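You operate a simulated robot arm through the tools that you are given. There is no shell and no other tool.

You run a simulated robot arm. Do the job below in one go: nothing can be reset, and whatever is moved stays where it is left.

JOB
Raise the hull dose to 500 ml, dump the old measure in the grey tub, then dose the bag.
Fine: close the blue air knob to free the hull knob, and open it again; one press of the green button each; the bag is the one on the tray.

The check looks at the end state, three seconds after you hand in, the way a careful person would. Anything else that was tipped, shoved, dropped, spilled or broken makes it a failure.

ROBOT AND FRAMES
A 7-joint arm with a fingered hand, fixed in place. Base frame: the origin is on the floor under the middle of its stand, x ahead of it, y to its left, z up. Readings come in mm, degrees, newtons and seconds.
It reaches about 1164 mm from its shoulder. Its first joint turns from -166.0 to 166.0 degrees. Payload 4.7 kg.
The tool frame sits at the grasp point between the pads (the TCP): z along the fingers, y along the line on which they close. The tips reach 36 mm beyond it. The gripper opens to 120 mm; its body begins 42 mm behind the TCP. The gripper is a hand of 5 fingers: y runs from the thumb to the fingers, the wrist lies at [-18, -122, -210] in the tool frame.
Orientation is that of the tool frame in the base frame, as [roll, pitch, yaw] about the fixed x, y, z axes, in that order (R = Rz(yaw) Ry(pitch) Rx(roll)). With the fingers straight down and the wrist toward the robot, the tool's x, y and z point along [0, 1, 0], [1, 0, 0] and [0, 0, -1] of the base frame.

CONTROLS
- The arm moves only by the tool drive_tool. Its arguments are lists of equal length, an entry for each row: "travel": the shift along the tool's x, y, z in units of 150 mm (1.0 is 150 mm), a list of three; "angular": the turn, a rotation vector about the tool's x, y, z in units of 120 degrees (1.0 is 120 degrees), a list of three. In form: {"travel": [[x, y, z], ...], "angular": [[wx, wy, wz], ...]}. A call has 1 to 20 rows; each row is the pose to reach, as a shift and turn from the pose commanded when the call began, along the tool's axes at that moment. A call with a number of a shift or a turn outside -1 to 1 is refused whole. Each row takes 0.2 s and may step no farther than 50 mm and 8.6 degrees from the row before; otherwise, the whole call is refused. A pose out of reach is approached as far as the arm can. The call stops where the force on the tool passes 40 N (or 10 N more than at its start, if that is more) or the arm is blocked; 0.2 s more then pass. In this call time passes only in rows, and 0.2 s behind the last. The reply holds the time, the measured pose of the TCP, the force on the tool along the base axes, the opening and the grip force, in the units named above and with some noise, with the torque about the TCP (base axes, N m) and any sound that the robot's microphone picked up.
- Cameras (640 x 400 px; columns grow to the right, rows downward): "scene" is fixed at [49.9, 650.6, 1588.4]; the picture's right is [-0.49, -0.87, 0.00], its down [-0.56, 0.32, -0.76] and it looks along [0.66, -0.37, -0.65] (base axes); focal length 324 px, centre (320, 200). "wrist" rides on the gripper at [73, -91, -143] in the tool frame; the picture's right is [-0.80, 0.28, -0.53], its down [-0.53, -0.73, 0.42] and it looks along [-0.27, 0.62, 0.74] (tool axes); focal length 234 px, centre (320, 200). There is no depth. A picture from a camera that has moved, and an enlarged one, comes with that camera's place and axes in the base frame and with its lens.
- snapshot(camera): a new picture of that camera. The clock stands still meanwhile.
- set_fingers(index, middle, ring, little, thumb_bend, thumb_turn): sets how far each is bent, from 0 (flat) to 1 (curled in); at 0.3 the hand is open as for a grip, at 0.7 the pads meet at the TCP. One left out holds its place. A second passes; each finger stops where it meets its share of the squeeze, and holds until it gets a number again. It is the only way to open and close the hand. It gives what a move gives, with no picture; readings hold the bend of each and the force on index, middle, ring, little, thumb and palm. thumb_turn goes from beside the hand (0) to across from the fingers (1), as for a grip.
- close_up(camera, box): a new picture of the part [left, top, right, bottom] of that camera's present view, enlarged. The clock stands still meanwhile.
- hand_in(): hands the job in; it is judged then, once.

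Places have to be worked out from the pictures, the camera data and where the tool is seen. Open the gripper and draw the arm clear of the work before you hand the job in, unless the task says otherwise.

The tools are called after "Emit:" as name(argument=value, ...) on one line, values as JSON. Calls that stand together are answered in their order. drive_tool: Moves the arm, as the interface text tells. Its arguments: {"type":"object","properties":{"travel":{"type":"array"},"angular":{"type":"array"}},"required":["travel","angular"]} The other tools are called the same way: set_fingers (index, middle, ring, little, thumb_bend, thumb_turn) moves the fingers one by one; snapshot (camera) takes a picture; close_up (camera, box) takes an enlarged picture of a part of a camera's view; hand_in () hands the job in.

At the start:

```text
time: 0.0
tool_pos: [548.8, 137.2, 1276.7]
ee_rot: [-180.0, 0.1, 89.9]
contact_force: [-0.2, 0.0, 0.1]
ft_torque: [0.0, 0.01, -0.01]
grip_width: 119.5
finger_force: 0.3
shape: jaw
bend: [0.3, 0.3, 0.3, 0.3, 0.3, 0.98]
finger forces: [0.0, 0.1, 0.0, 0.0, 0.0, 0.0]
```

scene: 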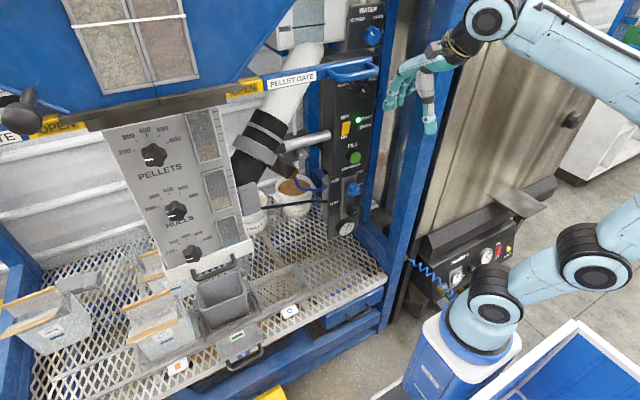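
wrist: 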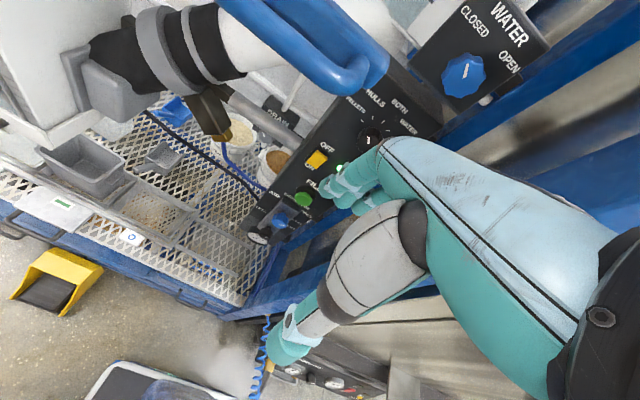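

I'll start by looking closely at the panel, the knobs and the tray before moving anything.

Emit:
close_up(camera="scene", box=[100, 100, 260, 200])

Emit:
close_up(camera="scene", box=[120, 180, 280, 280])

Emit:
close_up(camera="scene", box=[280, 80, 440, 180])

Emit:
close_up(camera="scene", box=[240, 150, 400, 250])

Emit:
close_up(camera="scene", box=[0, 240, 256, 400])

Emit:
close_up(camera="scene", box=[150, 240, 406, 400])

Emit:
close_up(camera="wrist", box=[220, 60, 540, 260])

Emit:
close_up(camera="wrist", box=[0, 80, 320, 280])

```text
4.00 times, centred on (180, 150) of scene
camera zoom: at [49.9, 650.6, 1588.4], right [-0.49, -0.87, 0.0], down [-0.56, 0.32, -0.76], along [0.66, -0.37, -0.65], focal length 1294 px, centre (880, 400)
```

zoom: 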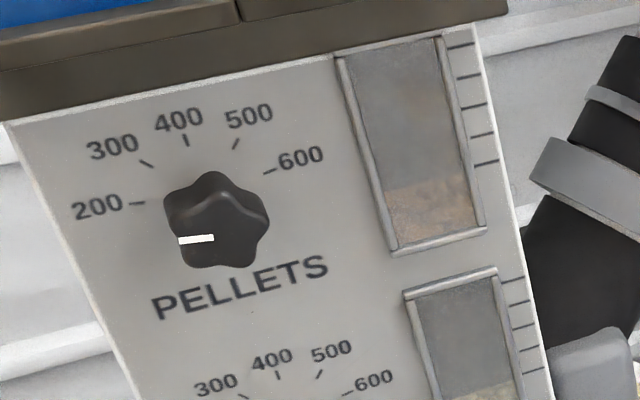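

```text
4.00 times, centred on (200, 230) of scene
camera zoom: at [49.9, 650.6, 1588.4], right [-0.49, -0.87, 0.0], down [-0.56, 0.32, -0.76], along [0.66, -0.37, -0.65], focal length 1294 px, centre (800, 80)
```

zoom: 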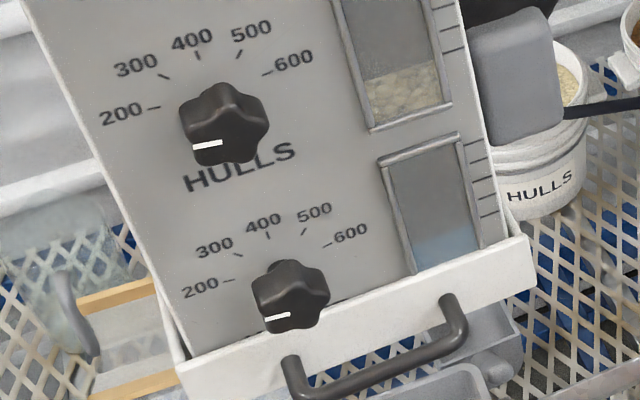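

```text
4.00 times, centred on (360, 130) of scene
camera zoom: at [49.9, 650.6, 1588.4], right [-0.49, -0.87, 0.0], down [-0.56, 0.32, -0.76], along [0.66, -0.37, -0.65], focal length 1294 px, centre (160, 480)
```

zoom: 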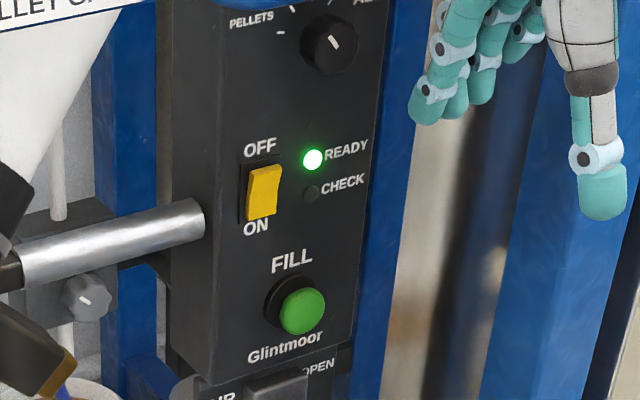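

```text
4.00 times, centred on (320, 200) of scene
camera zoom: at [49.9, 650.6, 1588.4], right [-0.49, -0.87, 0.0], down [-0.56, 0.32, -0.76], along [0.66, -0.37, -0.65], focal length 1294 px, centre (320, 200)
```

zoom: 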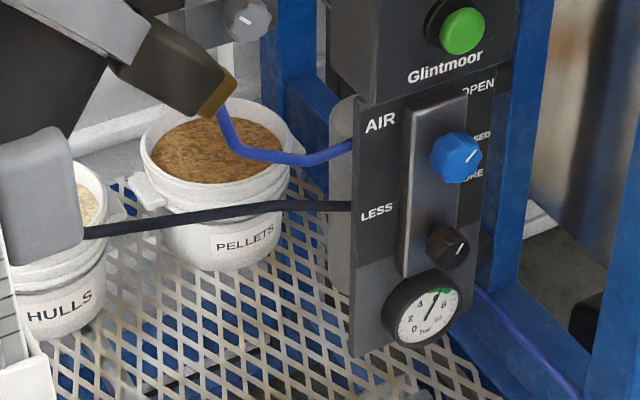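

```text
2.50 times, centred on (128, 320) of scene
camera zoom: at [49.9, 650.6, 1588.4], right [-0.49, -0.87, 0.0], down [-0.56, 0.32, -0.76], along [0.66, -0.37, -0.65], focal length 809 px, centre (800, -100)
```

zoom: 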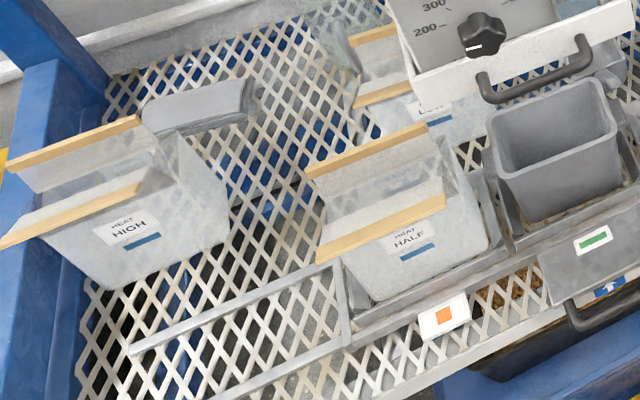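

```text
2.50 times, centred on (278, 320) of scene
camera zoom: at [49.9, 650.6, 1588.4], right [-0.49, -0.87, 0.0], down [-0.56, 0.32, -0.76], along [0.66, -0.37, -0.65], focal length 809 px, centre (425, -100)
```

zoom: 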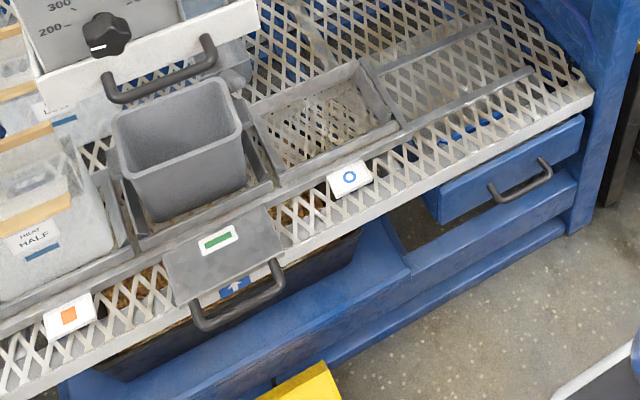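

```text
2.00 times, centred on (380, 160) of wrist
camera zoom: at [457.8, 209.8, 1419.3], right [0.28, -0.8, 0.53], down [-0.73, -0.53, -0.42], along [0.62, -0.27, -0.74], focal length 468 px, centre (200, 280)
```

zoom: 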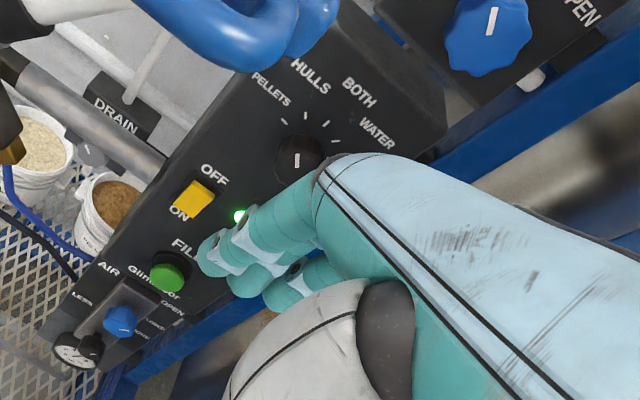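

```text
2.00 times, centred on (160, 180) of wrist
camera zoom: at [457.8, 209.8, 1419.3], right [0.28, -0.8, 0.53], down [-0.73, -0.53, -0.42], along [0.62, -0.27, -0.74], focal length 468 px, centre (640, 240)
```

zoom: 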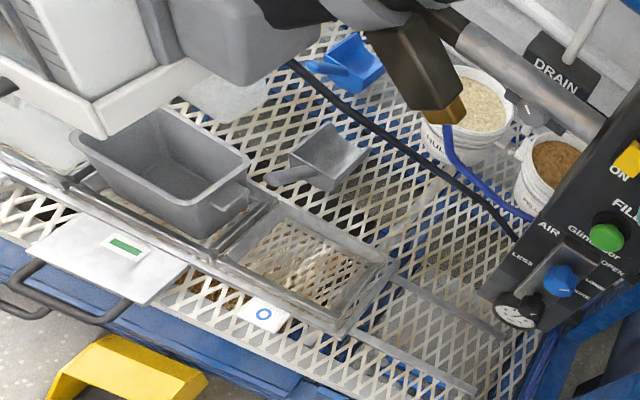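

From the two views I place the green button near (801, 90, 980), the blue air knob near (788, 94, 853), and the grey tub near x 720–800, y 560–650. The hull knob is far left, around y 670. I'll draw the hand back and to the left for a better look at the left half.

Emit:
drive_tool(travel=[[0.25, -0.2, 0], [0.5, -0.4, 0], [0.75, -0.6, 0], [1.0, -0.8, 0]], angular=[[0, 0, 0], [0, 0, 0], [0, 0, 0], [0, 0, 0]])

Emit:
drive_tool(travel=[[0.25, 0, 0], [0.5, 0, 0], [0.75, 0, 0], [1.0, 0, 0]], angular=[[0, 0, 0], [0, 0, 0], [0, 0, 0], [0, 0, 0]])

Emit:
snapshot(camera="wrist")

Emit:
snapshot(camera="scene")

```text
time: 1.0
tool_pos: [426.6, 285.2, 1275.5]
ee_rot: [180.0, 0.0, 89.9]
contact_force: [-0.3, -0.4, -0.2]
ft_torque: [0.05, -0.01, 0.0]
grip_width: 119.5
finger_force: 0.0
shape: jaw
bend: [0.3, 0.3, 0.3, 0.3, 0.3, 0.98]
finger forces: [0.0, 0.1, 0.1, 0.0, 0.0, 0.0]
```

```text
time: 2.0
tool_pos: [425.2, 436.4, 1275.2]
ee_rot: [-180.0, 0.0, 90.0]
contact_force: [-0.8, -1.1, 0.6]
ft_torque: [0.06, 0.0, 0.02]
grip_width: 119.6
finger_force: 0.0
shape: jaw
bend: [0.3, 0.3, 0.3, 0.3, 0.3, 0.98]
finger forces: [0.0, 0.1, 0.0, 0.0, 0.1, 0.1]
```

```text
taken
camera wrist: at [335.4, 508.8, 1417.7], right [0.28, -0.8, 0.52], down [-0.73, -0.53, -0.43], along [0.62, -0.27, -0.74], focal length 234 px, centre (320, 200)
```

wrist: 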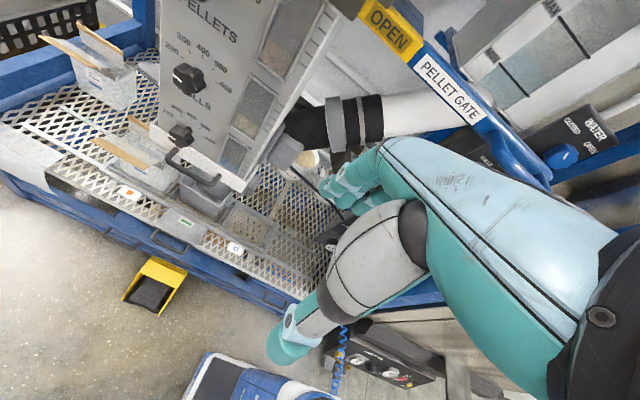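

```text
taken
```

scene: 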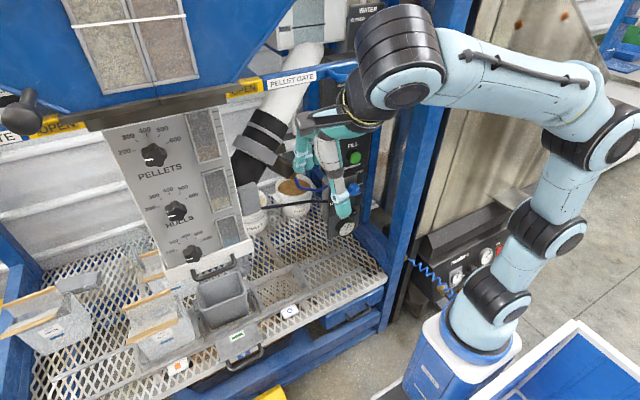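

The arm moves freely and I now have a second view of the panel. I'll zoom in on the panel, tray and tub from here.

Emit:
close_up(camera="wrist", box=[130, 0, 350, 137])

Emit:
close_up(camera="wrist", box=[60, 110, 300, 260])

Emit:
close_up(camera="wrist", box=[0, 0, 200, 125])

Emit:
close_up(camera="wrist", box=[180, 130, 360, 300])

```text
2.91 times, centred on (240, 68) of wrist
camera zoom: at [335.4, 508.8, 1417.7], right [0.28, -0.8, 0.52], down [-0.73, -0.53, -0.43], along [0.62, -0.27, -0.74], focal length 681 px, centre (553, 582)
```

zoom: 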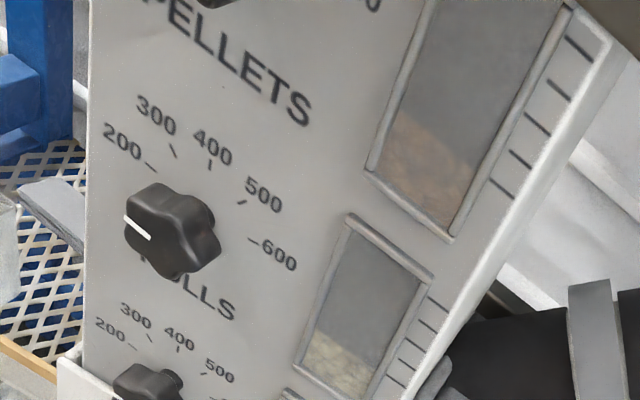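

```text
2.67 times, centred on (180, 185) of wrist
camera zoom: at [335.4, 508.8, 1417.7], right [0.28, -0.8, 0.52], down [-0.73, -0.53, -0.43], along [0.62, -0.27, -0.74], focal length 624 px, centre (693, 240)
```

zoom: 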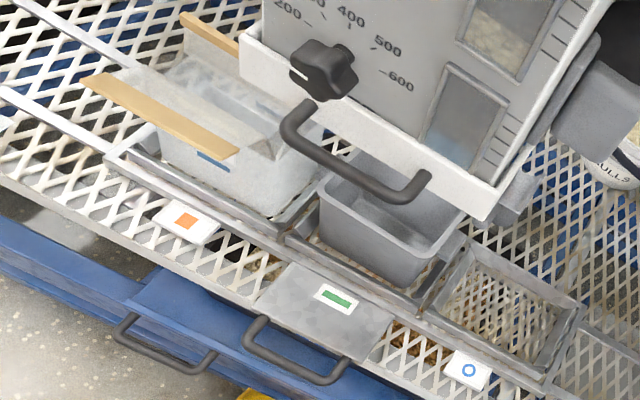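

```text
3.20 times, centred on (100, 62) of wrist
camera zoom: at [335.4, 508.8, 1417.7], right [0.28, -0.8, 0.52], down [-0.73, -0.53, -0.43], along [0.62, -0.27, -0.74], focal length 749 px, centre (1024, 640)
```

zoom: 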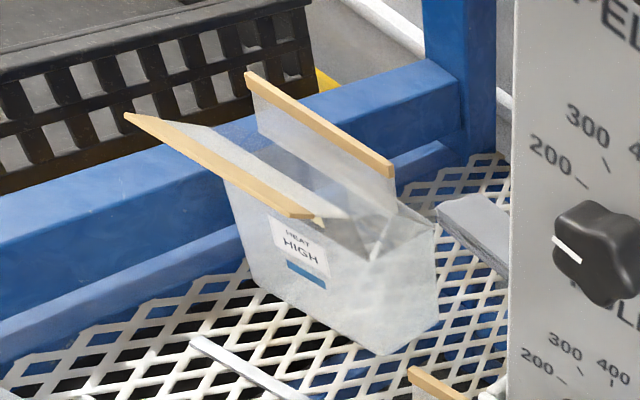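

```text
2.35 times, centred on (270, 215) of wrist
camera zoom: at [335.4, 508.8, 1417.7], right [0.28, -0.8, 0.52], down [-0.73, -0.53, -0.43], along [0.62, -0.27, -0.74], focal length 551 px, centre (438, 165)
```

zoom: 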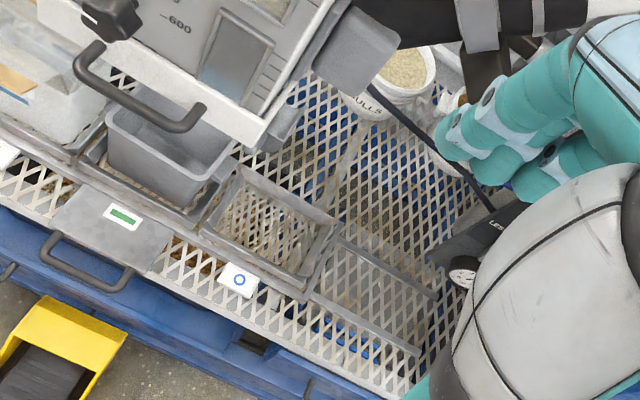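

The hull knob triangulates to about (633, 669, 1128) and points at 200. The carriage signs sit at y of about 829, 637 and 445, a pitch of about 192 mm, with the tub in the middle under the column. I'll lower the hand well in front of the column to see the outlet, carriage and handle.

Emit:
drive_tool(travel=[[0.07, -0.01, 0.25], [0.14, -0.03, 0.5], [0.21, -0.04, 0.75], [0.28, -0.06, 1.0]], angular=[[0, 0, 0], [0, 0, 0], [0, 0, 0], [0, 0, 0]])

Emit:
drive_tool(travel=[[0.07, -0.01, 0.25], [0.14, -0.03, 0.5], [0.21, -0.04, 0.75], [0.28, -0.06, 1.0]], angular=[[0, 0, 0], [0, 0, 0], [0, 0, 0], [0, 0, 0]])

Emit:
snapshot(camera="wrist")

Emit:
snapshot(camera="scene")

```text
time: 3.0
tool_pos: [417.7, 478.6, 1126.4]
ee_rot: [-179.9, 0.0, 90.0]
contact_force: [0.0, -0.3, 1.1]
ft_torque: [0.01, 0.01, -0.01]
grip_width: 119.6
finger_force: 0.0
shape: jaw
bend: [0.3, 0.3, 0.3, 0.3, 0.3, 0.98]
finger forces: [0.0, 0.0, 0.0, 0.0, 0.1, 0.0]
```

```text
time: 4.0
tool_pos: [410.0, 521.0, 978.1]
ee_rot: [180.0, -0.2, 90.0]
contact_force: [-0.6, -0.9, 0.2]
ft_torque: [0.03, 0.0, -0.03]
grip_width: 119.5
finger_force: 0.0
shape: jaw
bend: [0.3, 0.3, 0.3, 0.3, 0.3, 0.98]
finger forces: [0.0, 0.0, 0.0, 0.1, 0.0, 0.0]
```

```text
taken
camera wrist: at [319.9, 593.9, 1120.2], right [0.28, -0.8, 0.52], down [-0.73, -0.53, -0.43], along [0.62, -0.27, -0.74], focal length 234 px, centre (320, 200)
```

wrist: 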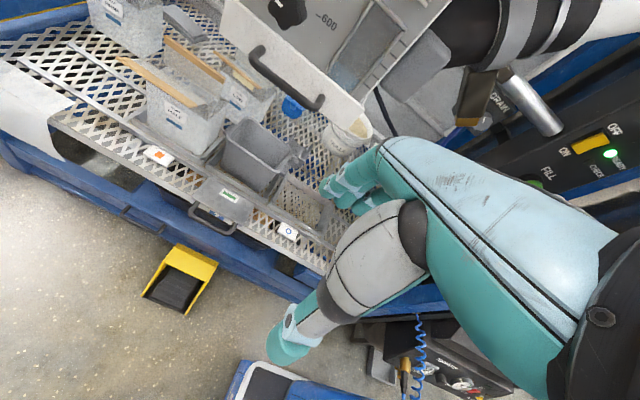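

```text
taken
```

scene: 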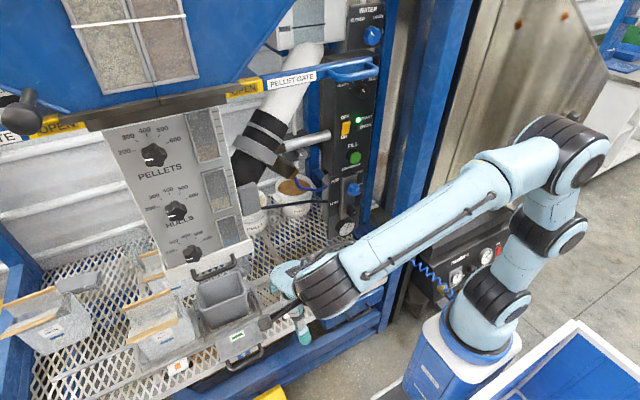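

Emit:
close_up(camera="wrist", box=[120, 20, 360, 170])

Emit:
close_up(camera="wrist", box=[100, 120, 340, 270])

Emit:
close_up(camera="wrist", box=[360, 40, 640, 215])

```text
2.67 times, centred on (240, 95) of wrist
camera zoom: at [319.9, 593.9, 1120.2], right [0.28, -0.8, 0.52], down [-0.73, -0.53, -0.43], along [0.62, -0.27, -0.74], focal length 624 px, centre (533, 480)
```

zoom: 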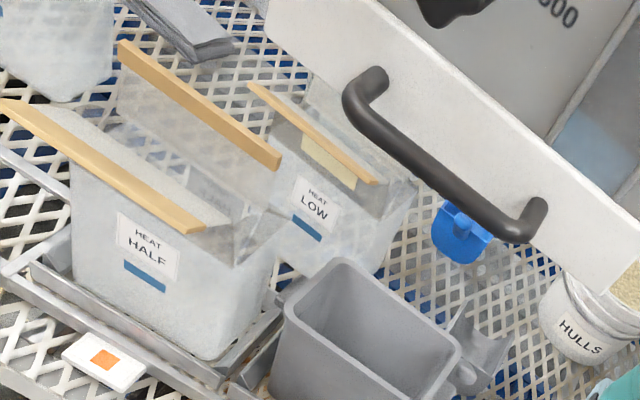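

```text
2.67 times, centred on (220, 195) of wrist
camera zoom: at [319.9, 593.9, 1120.2], right [0.28, -0.8, 0.52], down [-0.73, -0.53, -0.43], along [0.62, -0.27, -0.74], focal length 624 px, centre (587, 213)
```

zoom: 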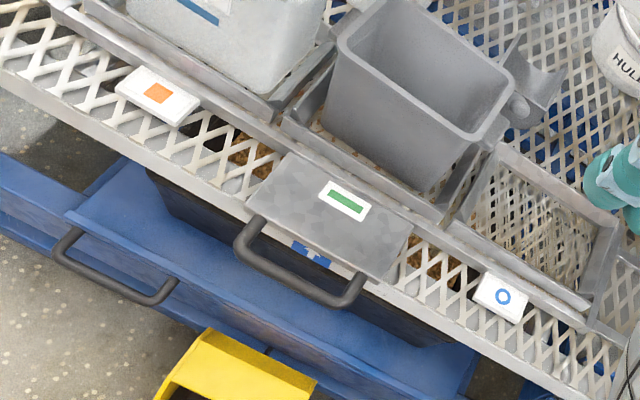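

```text
2.29 times, centred on (500, 128) of wrist
camera zoom: at [319.9, 593.9, 1120.2], right [0.28, -0.8, 0.52], down [-0.73, -0.53, -0.43], along [0.62, -0.27, -0.74], focal length 535 px, centre (-91, 366)
```

zoom: 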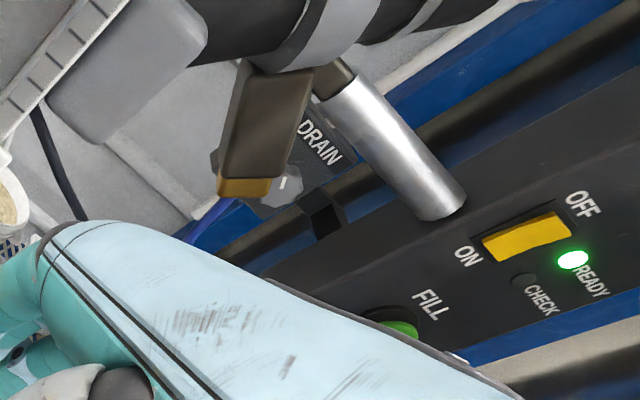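

The carriage holds the HALF bag, the tub (in the middle, under the column) and an empty pocket. Its handle is at about (578, 575–690, 520). Next I'll bring the hand back toward the control panel to read the blue air knob closely.

Emit:
drive_tool(travel=[[-0.25, 0.04, -0.07], [-0.5, 0.08, -0.14], [-0.75, 0.12, -0.21], [-0.95, 0.16, -0.27]], angular=[[0, 0, 0], [0, 0, 0], [0, 0, 0], [0, 0, 0]])

Emit:
drive_tool(travel=[[-0.25, 0.04, -0.07], [-0.5, 0.08, -0.14], [-0.75, 0.12, -0.21], [-0.95, 0.16, -0.27]], angular=[[0, 0, 0], [0, 0, 0], [0, 0, 0], [0, 0, 0]])

Emit:
drive_tool(travel=[[-0.25, 0.04, -0.07], [-0.5, 0.08, -0.14], [-0.75, 0.12, -0.21], [-0.95, 0.16, -0.27]], angular=[[0, 0, 0], [0, 0, 0], [0, 0, 0], [0, 0, 0]])

Emit:
snapshot(camera="wrist")

```text
time: 5.0
tool_pos: [432.2, 379.4, 1015.8]
ee_rot: [180.0, 0.0, 90.0]
contact_force: [-0.1, 0.2, -0.9]
ft_torque: [-0.01, 0.0, 0.04]
grip_width: 119.9
finger_force: 0.0
shape: jaw
bend: [0.3, 0.3, 0.3, 0.3, 0.3, 0.98]
finger forces: [0.0, 0.0, 0.0, 0.1, 0.0, 0.0]
```

```text
time: 6.0
tool_pos: [457.5, 235.6, 1057.1]
ee_rot: [180.0, 0.1, 90.0]
contact_force: [0.5, 0.5, -0.6]
ft_torque: [-0.01, -0.01, 0.02]
grip_width: 119.8
finger_force: 0.0
shape: jaw
bend: [0.3, 0.3, 0.3, 0.3, 0.3, 0.98]
finger forces: [0.0, 0.0, 0.0, 0.0, 0.1, 0.0]
```

```text
time: 7.0
tool_pos: [480.5, 91.4, 1097.0]
ee_rot: [-179.9, 0.0, 90.0]
contact_force: [-0.9, 0.6, -0.1]
ft_torque: [0.01, -0.04, 0.03]
grip_width: 119.8
finger_force: 0.1
shape: jaw
bend: [0.3, 0.3, 0.3, 0.3, 0.3, 0.98]
finger forces: [0.0, 0.0, 0.1, 0.1, 0.0, 0.0]
```

```text
taken
camera wrist: at [390.9, 164.6, 1240.0], right [0.28, -0.8, 0.53], down [-0.73, -0.53, -0.42], along [0.62, -0.27, -0.74], focal length 234 px, centre (320, 200)
```

wrist: 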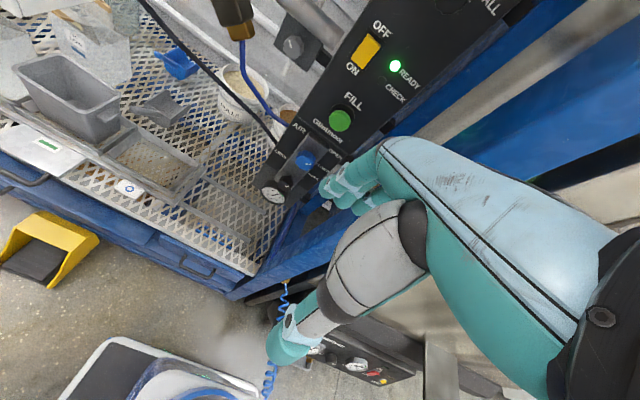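

Emit:
close_up(camera="wrist", box=[250, 90, 370, 210])

Emit:
close_up(camera="scene", box=[318, 60, 398, 110])

Emit:
close_up(camera="scene", box=[320, 160, 400, 240])

```text
3.33 times, centred on (310, 150) of wrist
camera zoom: at [390.9, 164.6, 1240.0], right [0.28, -0.8, 0.53], down [-0.73, -0.53, -0.42], along [0.62, -0.27, -0.74], focal length 781 px, centre (353, 367)
```

zoom: 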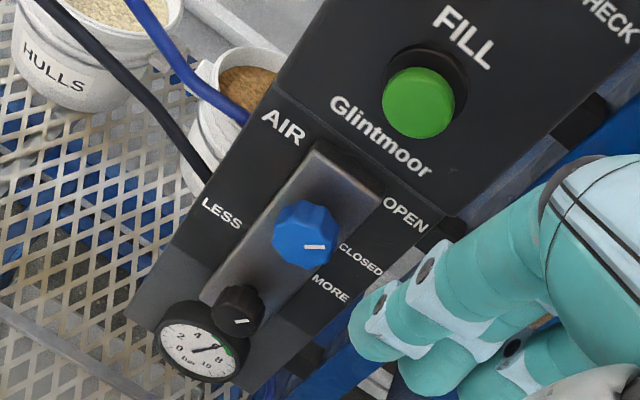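

```text
8.00 times, centred on (358, 85) of scene
camera zoom: at [49.9, 650.6, 1588.4], right [-0.49, -0.87, 0.0], down [-0.56, 0.32, -0.76], along [0.66, -0.37, -0.65], focal length 2588 px, centre (16, 1120)
```

zoom: 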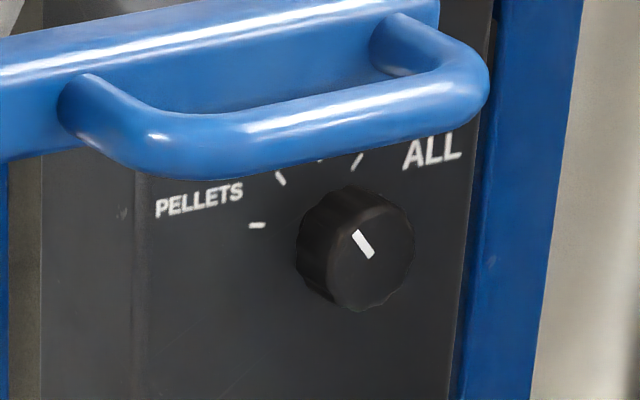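

```text
5.00 times, centred on (360, 200) of scene
camera zoom: at [49.9, 650.6, 1588.4], right [-0.49, -0.87, 0.0], down [-0.56, 0.32, -0.76], along [0.66, -0.37, -0.65], focal length 1618 px, centre (120, 200)
```

zoom: 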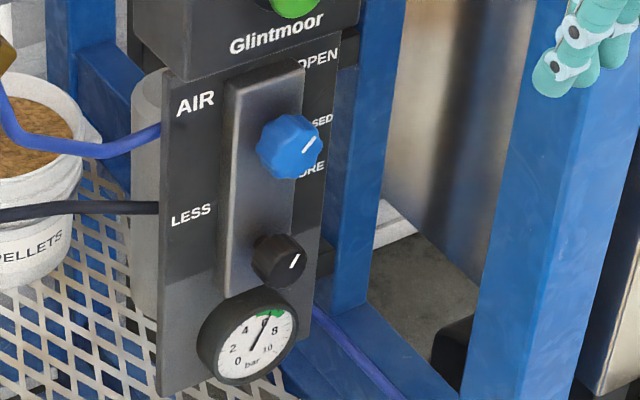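

The pointer is at OPEN (upper right). CLOSED is at the lower right, so closing is a clockwise quarter-turn. I'll check the hand shape in close-up before choosing a grip.

Emit:
close_up(camera="scene", box=[380, 60, 540, 180])

Emit:
snapshot(camera="scene")

```text
3.33 times, centred on (460, 120) of scene
camera zoom: at [49.9, 650.6, 1588.4], right [-0.49, -0.87, 0.0], down [-0.56, 0.32, -0.76], along [0.66, -0.37, -0.65], focal length 1078 px, centre (-147, 467)
```

zoom: 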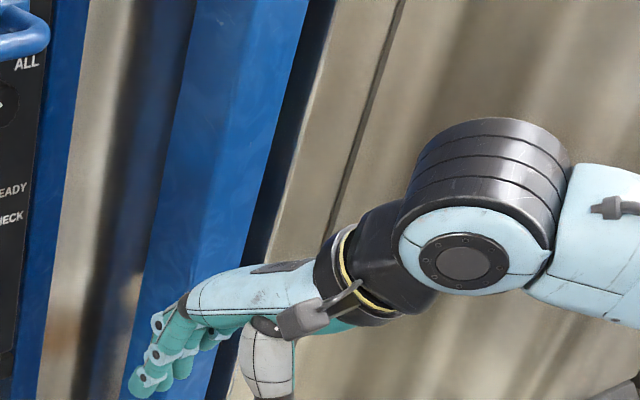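

```text
taken
```

scene: 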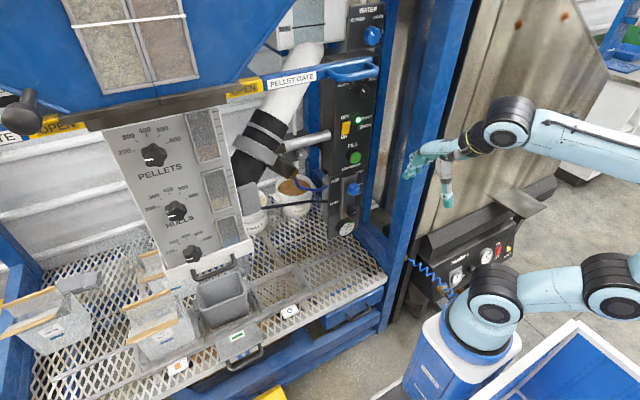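

The arm's final link and hand are seen clearly. A blue post seems to stand in front and to the right of the air knob, so I'll locate its edges before reaching in.

Emit:
close_up(camera="scene", box=[320, 100, 480, 300])

Emit:
close_up(camera="wrist", box=[240, 60, 640, 310])

```text
2.00 times, centred on (400, 200) of scene
camera zoom: at [49.9, 650.6, 1588.4], right [-0.49, -0.87, 0.0], down [-0.56, 0.32, -0.76], along [0.66, -0.37, -0.65], focal length 647 px, centre (160, 200)
```

zoom: 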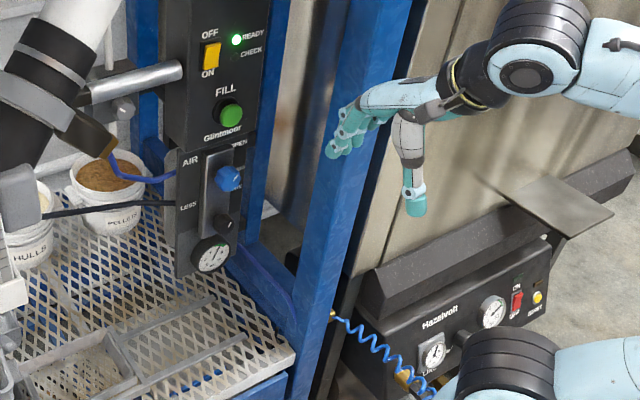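

```text
1.60 times, centred on (440, 185) of wrist
camera zoom: at [390.9, 164.6, 1240.0], right [0.28, -0.8, 0.53], down [-0.73, -0.53, -0.42], along [0.62, -0.27, -0.74], focal length 375 px, centre (128, 224)
```

zoom: 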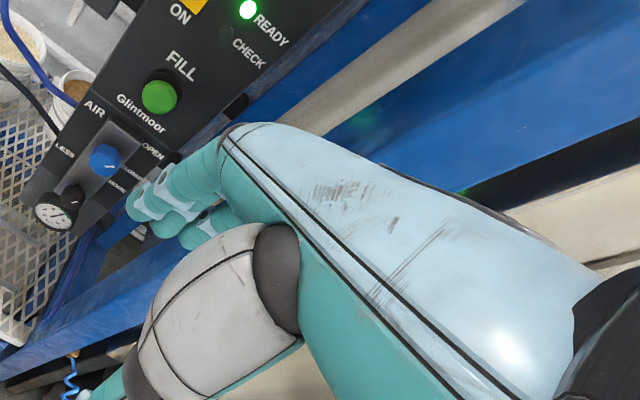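

The post's left face is near y 50 from about x 570 on, so the hand has to enter with the wrist on the left or above. I'll move to an open spot around (560, 200, 1050) and turn the fingers forward with the wrist to the left (tool z toward +x, tool y toward −y).

Emit:
drive_tool(travel=[[0.0519, 0.0379, 0.0224], [0.1038, 0.0758, 0.0448], [0.1557, 0.1137, 0.0672], [0.2076, 0.1516, 0.0896], [0.2595, 0.1895, 0.112], [0.3114, 0.2274, 0.1344], [0.3633, 0.2653, 0.1568], [0.4152, 0.3032, 0.1792], [0.4671, 0.3411, 0.2016], [0.519, 0.379, 0.224], [0.5709, 0.4169, 0.2464], [0.6228, 0.4548, 0.2688], [0.6747, 0.4927, 0.2912], [0.7266, 0.5306, 0.3136]], angular=[[-0.0412, 0.0412, 0.0412], [-0.0824, 0.0824, 0.0824], [-0.1236, 0.1236, 0.1236], [-0.1648, 0.1648, 0.1648], [-0.206, 0.206, 0.206], [-0.2472, 0.2472, 0.2472], [-0.2884, 0.2884, 0.2884], [-0.3296, 0.3296, 0.3296], [-0.3708, 0.3708, 0.3708], [-0.412, 0.412, 0.412], [-0.4532, 0.4532, 0.4532], [-0.4944, 0.4944, 0.4944], [-0.5356, 0.5356, 0.5356], [-0.5768, 0.5768, 0.5768]])

Emit:
snapshot(camera="scene")

Emit:
snapshot(camera="wrist")

```text
time: 10.0
tool_pos: [550.0, 142.5, 1182.9]
ee_rot: [140.5, -86.6, 40.1]
contact_force: [-0.1, -0.1, 0.6]
ft_torque: [-0.01, 0.0, 0.01]
grip_width: 119.9
finger_force: 0.0
shape: jaw
bend: [0.3, 0.3, 0.3, 0.3, 0.3, 0.98]
finger forces: [0.1, 0.1, 0.0, 0.0, 0.0, 0.0]
out of reach, approached as far as the arm can: row 12, 13, 14
```

```text
taken
```

scene: 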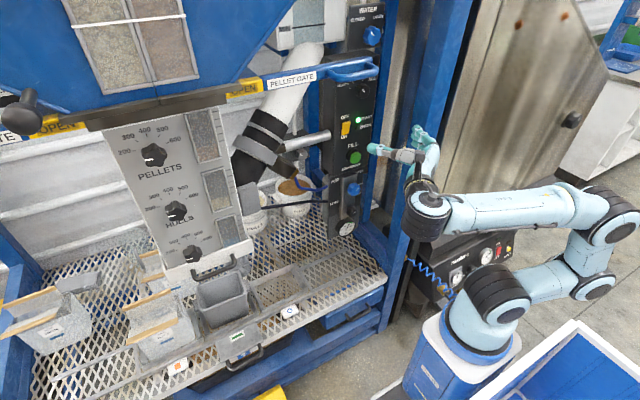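

```text
taken
camera wrist: at [410.8, 234.8, 1259.2], right [-0.56, -0.32, -0.77], down [0.39, 0.71, -0.58], along [0.73, -0.62, -0.28], focal length 234 px, centre (320, 200)
```

wrist: 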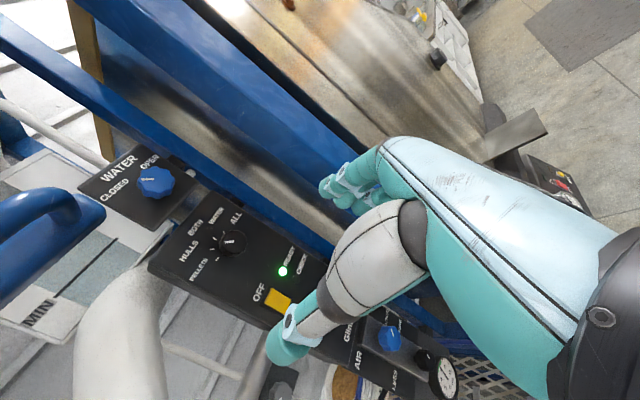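

The turn was nearly complete but the position got clamped: the tool sits at (550, 143, 1183). I'll send a null move to see what pose the controller takes as commanded.

Emit:
drive_tool(travel=[[0, 0, 0]], angular=[[0, 0, 0]])

```text
time: 10.4
tool_pos: [550.5, 142.2, 1183.4]
ee_rot: [138.7, -86.4, 41.8]
contact_force: [-0.2, -0.1, 0.0]
ft_torque: [-0.02, -0.04, 0.02]
grip_width: 119.9
finger_force: 0.0
shape: jaw
bend: [0.3, 0.3, 0.3, 0.3, 0.3, 0.98]
finger forces: [0.1, 0.1, 0.1, 0.0, 0.0, 0.0]
```

The controller takes the reached pose as its reference, and the fingers point along +x. Next I'll try moving forward and down toward the air knob to see how far this orientation reaches.

Emit:
drive_tool(travel=[[-0.2, 0, 0.18], [-0.4, 0, 0.36], [-0.6, 0, 0.54], [-0.8, 0, 0.7]], angular=[[0, 0, 0], [0, 0, 0], [0, 0, 0], [0, 0, 0]])

Emit:
snapshot(camera="scene")

```text
time: 11.4
tool_pos: [637.9, 99.0, 1150.9]
ee_rot: [147.3, -83.1, 33.7]
contact_force: [0.3, -1.5, 0.1]
ft_torque: [-0.01, 0.03, -0.01]
grip_width: 119.8
finger_force: 0.2
shape: jaw
bend: [0.3, 0.3, 0.3, 0.3, 0.3, 0.98]
finger forces: [0.1, 0.1, 0.0, 0.0, 0.1, 0.0]
out of reach, approached as far as the arm can: row 1, 2, 3, 4
```

```text
taken
```

scene: 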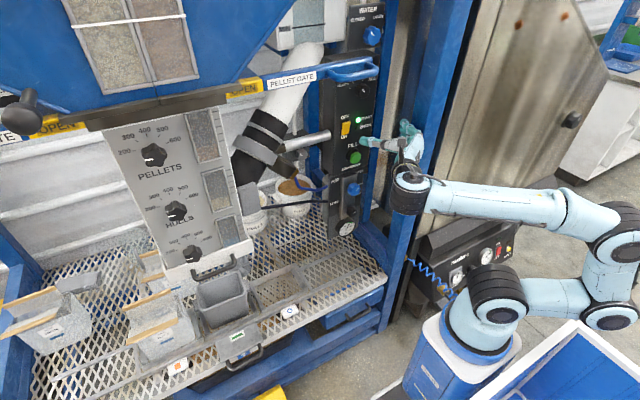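

With the wrist low and to the left the arm folds to its limit, so this approach is not comfortable. I'll back out along the same path and undo the rotation, then look for a better wrist configuration in open space.

Emit:
drive_tool(travel=[[0.058, -0.095, -0.2], [0.116, -0.19, -0.4], [0.173, -0.284, -0.6], [0.182, -0.334, -0.624], [0.192, -0.384, -0.648], [0.201, -0.433, -0.672], [0.211, -0.483, -0.696], [0.22, -0.533, -0.72], [0.23, -0.582, -0.744], [0.239, -0.632, -0.768], [0.249, -0.682, -0.791], [0.258, -0.731, -0.815], [0.267, -0.781, -0.839], [0.277, -0.831, -0.863], [0.286, -0.88, -0.887], [0.296, -0.93, -0.911], [0.305, -0.98, -0.935]], angular=[[0, 0, 0], [0, 0, 0], [0, 0, 0], [0.0412, -0.0412, -0.0412], [0.0824, -0.0824, -0.0824], [0.1236, -0.1236, -0.1236], [0.1648, -0.1648, -0.1648], [0.206, -0.206, -0.206], [0.2472, -0.2472, -0.2472], [0.2884, -0.2884, -0.2884], [0.3296, -0.3296, -0.3296], [0.3708, -0.3708, -0.3708], [0.412, -0.412, -0.412], [0.4532, -0.4532, -0.4532], [0.4944, -0.4944, -0.4944], [0.5356, -0.5356, -0.5356], [0.5768, -0.5768, -0.5768]])

Emit:
snapshot(camera="scene")

```text
time: 15.0
tool_pos: [500.7, 251.7, 1197.8]
ee_rot: [-174.1, 3.6, 91.1]
contact_force: [-0.1, -0.2, 0.6]
ft_torque: [0.07, 0.02, -0.01]
grip_width: 119.9
finger_force: 0.1
shape: jaw
bend: [0.3, 0.3, 0.3, 0.3, 0.3, 0.98]
finger forces: [0.0, 0.0, 0.0, 0.0, 0.0, 0.0]
```

```text
taken
```

scene: 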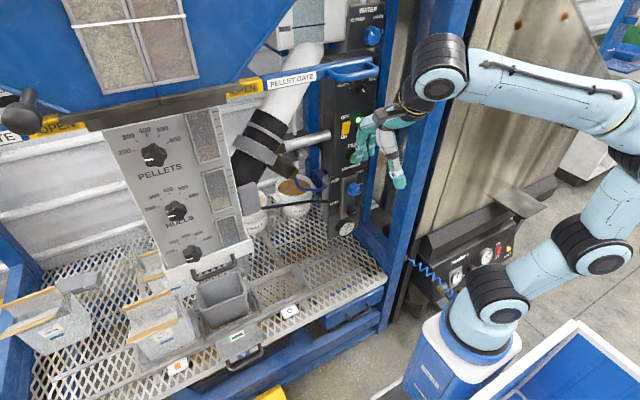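

Back in the start orientation at (501, 252, 1198). I'll test the opposite roll (wrist ending to the right of the fingers) while shifting left, since that is the natural approach for the hull knob.

Emit:
drive_tool(travel=[[0.07, 0, 0], [0.14, 0, 0], [0.21, 0, 0], [0.28, 0, 0], [0.35, 0, 0], [0.42, 0, 0], [0.49, 0, 0], [0.56, 0, 0], [0.63, 0, 0], [0.7, 0, 0], [0.77, 0, 0], [0.84, 0, 0], [0.91, 0, 0], [0.98, 0, 0]], angular=[[-0.0412, -0.0412, -0.0412], [-0.0824, -0.0824, -0.0824], [-0.1236, -0.1236, -0.1236], [-0.1648, -0.1648, -0.1648], [-0.206, -0.206, -0.206], [-0.2472, -0.2472, -0.2472], [-0.2884, -0.2884, -0.2884], [-0.3296, -0.3296, -0.3296], [-0.3708, -0.3708, -0.3708], [-0.412, -0.412, -0.412], [-0.4532, -0.4532, -0.4532], [-0.4944, -0.4944, -0.4944], [-0.5356, -0.5356, -0.5356], [-0.5768, -0.5768, -0.5768]])

Emit:
snapshot(camera="scene")

Emit:
snapshot(camera="wrist")

```text
time: 18.0
tool_pos: [497.5, 396.7, 1190.1]
ee_rot: [-147.6, 83.1, -146.6]
contact_force: [-0.4, -0.1, 0.2]
ft_torque: [-0.02, 0.0, 0.03]
grip_width: 120.0
finger_force: 0.1
shape: jaw
bend: [0.3, 0.3, 0.3, 0.3, 0.3, 0.98]
finger forces: [0.0, 0.0, 0.1, 0.0, 0.1, 0.1]
```

```text
taken
```

scene: 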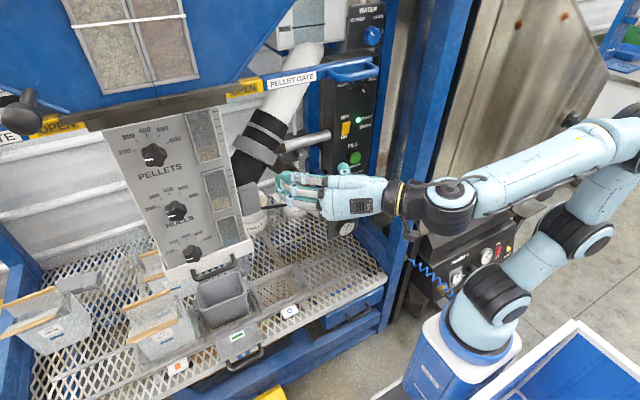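

```text
taken
camera wrist: at [350.5, 299.9, 1137.2], right [-0.45, 0.32, 0.83], down [0.49, -0.69, 0.53], along [0.75, 0.65, 0.15], focal length 234 px, centre (320, 200)
```

wrist: 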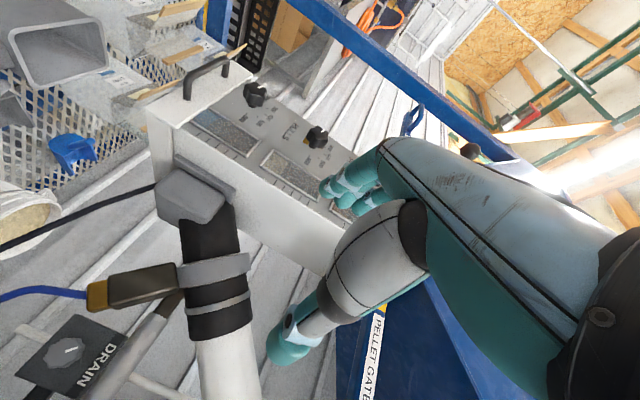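

This direction works: the fingers point forward with the wrist on the right, with no limit hit. I'll keep rolling the same way about the finger axis to test whether the wrist-above pose is reachable, since that suits the air knob beside the post.

Emit:
drive_tool(travel=[[0, 0, 0], [0, 0, 0], [0, 0, 0], [0, 0, 0], [0, 0, 0], [0, 0, 0], [0, 0, 0], [0, 0, 0], [0, 0, 0], [0, 0, 0], [0, 0, 0]], angular=[[0, 0, -0.068], [0, 0, -0.136], [0, 0, -0.204], [0, 0, -0.272], [0, 0, -0.34], [0, 0, -0.408], [0, 0, -0.476], [0, 0, -0.544], [0, 0, -0.612], [0, 0, -0.68], [0, 0, -0.748]])

Emit:
snapshot(camera="scene")

Emit:
snapshot(camera="wrist")

```text
time: 20.4
tool_pos: [498.7, 397.2, 1191.0]
ee_rot: [-95.8, -3.4, -89.0]
contact_force: [-0.1, -0.4, 0.0]
ft_torque: [-0.01, 0.02, 0.04]
grip_width: 119.8
finger_force: 0.1
shape: jaw
bend: [0.3, 0.3, 0.3, 0.3, 0.3, 0.98]
finger forces: [0.1, 0.1, 0.1, 0.1, 0.1, 0.0]
```

```text
taken
```

scene: 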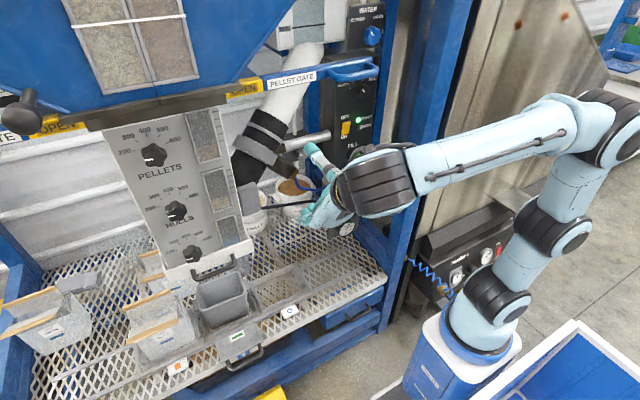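

```text
taken
camera wrist: at [366.7, 329.3, 1300.2], right [-0.56, 0.78, -0.27], down [0.49, 0.58, 0.65], along [0.67, 0.24, -0.71], focal length 234 px, centre (320, 200)
```

wrist: 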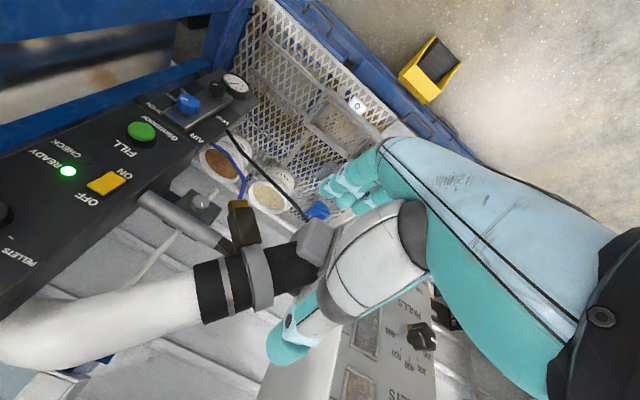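

The wrist-above pose is reachable. I'll carry the hand in this pose to a staging point in front of the air knob, around (560, 120, 900), in two steps.

Emit:
drive_tool(travel=[[0.173, 0.2, 0.058], [0.347, 0.4, 0.116], [0.52, 0.6, 0.174], [0.693, 0.8, 0.232], [0.867, 1.0, 0.29]], angular=[[0, 0, 0], [0, 0, 0], [0, 0, 0], [0, 0, 0], [0, 0, 0]])

Emit:
drive_tool(travel=[[0.173, 0.2, 0.058], [0.347, 0.4, 0.116], [0.52, 0.6, 0.174], [0.693, 0.8, 0.232], [0.867, 1.0, 0.29]], angular=[[0, 0, 0], [0, 0, 0], [0, 0, 0], [0, 0, 0], [0, 0, 0]])

Emit:
snapshot(camera="scene")

Emit:
snapshot(camera="wrist")

```text
time: 21.6
tool_pos: [527.2, 259.3, 1041.7]
ee_rot: [-95.8, -3.3, -89.0]
contact_force: [0.3, 0.0, 1.0]
ft_torque: [-0.02, -0.02, 0.02]
grip_width: 119.6
finger_force: 0.0
shape: jaw
bend: [0.3, 0.3, 0.3, 0.3, 0.3, 0.98]
finger forces: [0.0, 0.0, 0.0, 0.0, 0.1, 0.0]
```

```text
time: 22.8
tool_pos: [558.5, 121.1, 898.8]
ee_rot: [-95.8, -3.3, -88.9]
contact_force: [0.1, -0.6, -0.8]
ft_torque: [0.0, 0.03, 0.01]
grip_width: 119.8
finger_force: 0.0
shape: jaw
bend: [0.3, 0.3, 0.3, 0.3, 0.3, 0.98]
finger forces: [0.1, 0.0, 0.0, 0.0, 0.0, 0.0]
```

```text
taken
```

scene: 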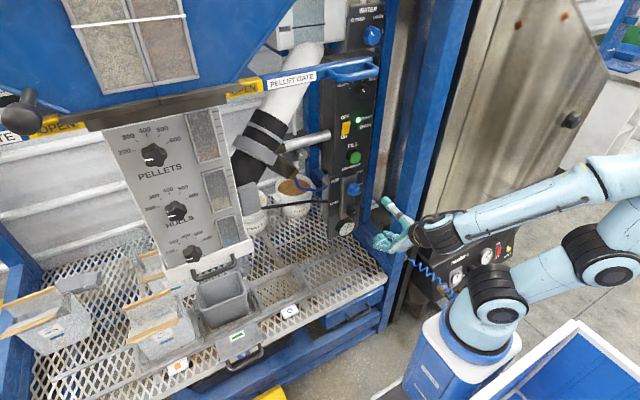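

```text
taken
camera wrist: at [427.6, 51.9, 1007.8], right [-0.56, 0.78, -0.27], down [0.49, 0.58, 0.65], along [0.67, 0.24, -0.71], focal length 234 px, centre (320, 200)
```

wrist: 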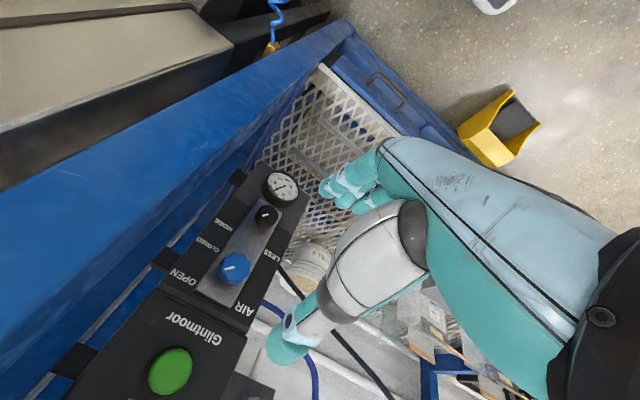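

The pose reaches comfortably and the wrist camera sees the knob directly. I'll zoom in to read the pointer, the bracket depth and the post edge.

Emit:
close_up(camera="wrist", box=[140, 160, 320, 320])

Emit:
close_up(camera="wrist", box=[0, 0, 400, 250])

Emit:
close_up(camera="scene", box=[320, 150, 480, 270])

```text
2.50 times, centred on (230, 240) of wrist
camera zoom: at [427.6, 51.9, 1007.8], right [-0.56, 0.78, -0.27], down [0.49, 0.58, 0.65], along [0.67, 0.24, -0.71], focal length 585 px, centre (545, 100)
```

zoom: 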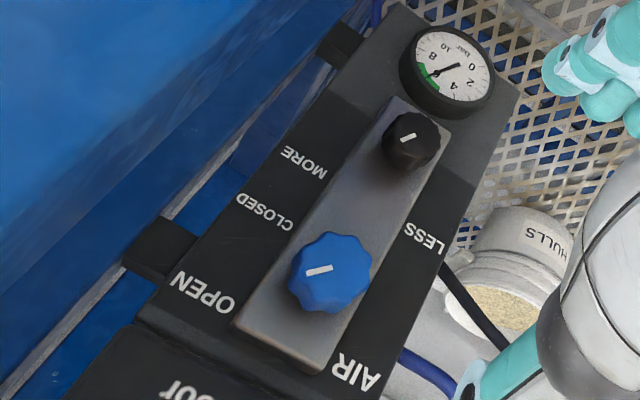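

```text
1.60 times, centred on (200, 125) of wrist
camera zoom: at [427.6, 51.9, 1007.8], right [-0.56, 0.78, -0.27], down [0.49, 0.58, 0.65], along [0.67, 0.24, -0.71], focal length 375 px, centre (512, 320)
```

zoom: 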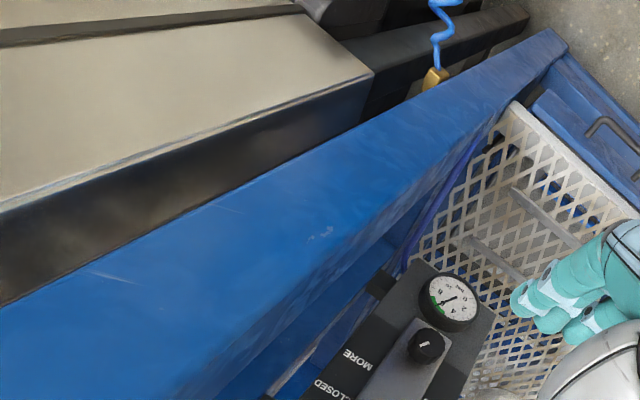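

```text
3.33 times, centred on (400, 210) of scene
camera zoom: at [49.9, 650.6, 1588.4], right [-0.49, -0.87, 0.0], down [-0.56, 0.32, -0.76], along [0.66, -0.37, -0.65], focal length 1078 px, centre (53, 167)
```

zoom: 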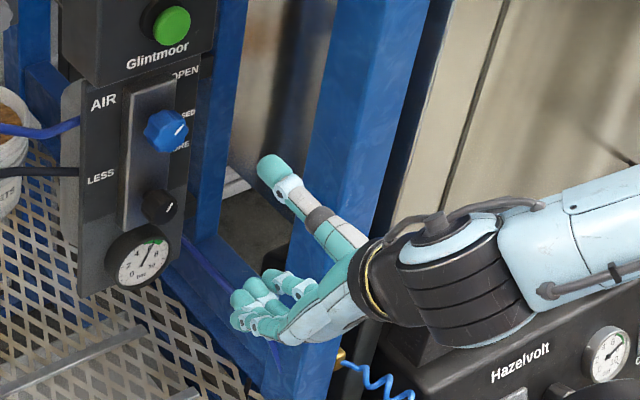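

The knob axis sits at about y 95, z 856. Its face is at x≈787 and the bracket face behind it at x≈815, with the post well to the right. I'll curl the ring and little fingers away, narrow the grip, level the finger axis, and pre-roll 45° counter-clockwise.

Emit:
drive_tool(travel=[[0, 0, 0], [0, 0, 0], [0, 0, 0], [0, 0, 0], [0, 0, 0], [0, 0, 0]], angular=[[0.0075, 0.0033, -0.0625], [0.015, 0.0067, -0.125], [0.0225, 0.01, -0.1875], [0.03, 0.0133, -0.25], [0.0375, 0.0167, -0.3125], [0.045, 0.02, -0.375]])

Emit:
set_fingers(index=0.45, middle=0.45, ring=0.95, little=0.95, thumb_bend=0.45, thumb_turn=1.0)

Emit:
snapshot(camera="wrist")

Emit:
close_up(camera="scene", box=[320, 130, 480, 250])

```text
time: 24.2
tool_pos: [559.3, 121.9, 899.1]
ee_rot: [-90.2, -48.5, -89.0]
contact_force: [0.9, -0.8, -0.5]
ft_torque: [0.02, -0.01, -0.02]
grip_width: 119.7
finger_force: 0.1
shape: jaw
bend: [0.3, 0.3, 0.3, 0.3, 0.3, 0.98]
finger forces: [0.0, 0.0, 0.0, 0.1, 0.0, 0.0]
```

```text
time: 25.2
tool_pos: [559.6, 120.9, 897.8]
ee_rot: [-90.2, -48.4, -89.0]
contact_force: [-0.3, 0.5, -0.8]
ft_torque: [-0.01, -0.02, -0.01]
grip_width: 78.5
finger_force: 0.1
shape: fingers
bend: [0.45, 0.45, 0.95, 0.95, 0.45, 0.99]
finger forces: [0.0, 0.0, 0.0, 0.0, 0.0, 0.0]
```

```text
taken
camera wrist: at [416.4, 139.7, 1013.0], right [-0.53, 0.32, -0.79], down [0.41, 0.91, 0.09], along [0.74, -0.28, -0.61], focal length 234 px, centre (320, 200)
```

wrist: 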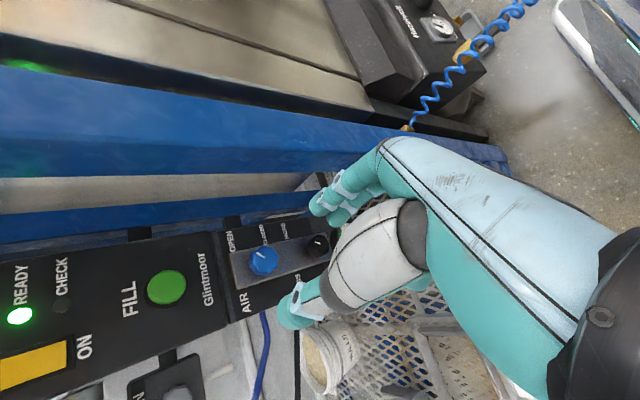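

```text
3.33 times, centred on (400, 190) of scene
camera zoom: at [49.9, 650.6, 1588.4], right [-0.49, -0.87, 0.0], down [-0.56, 0.32, -0.76], along [0.66, -0.37, -0.65], focal length 1078 px, centre (53, 233)
```

zoom: 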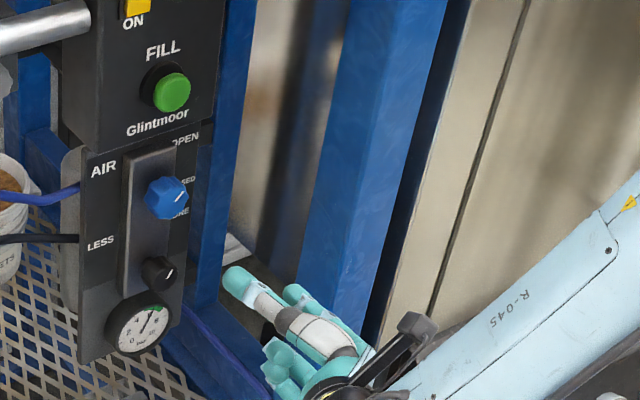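

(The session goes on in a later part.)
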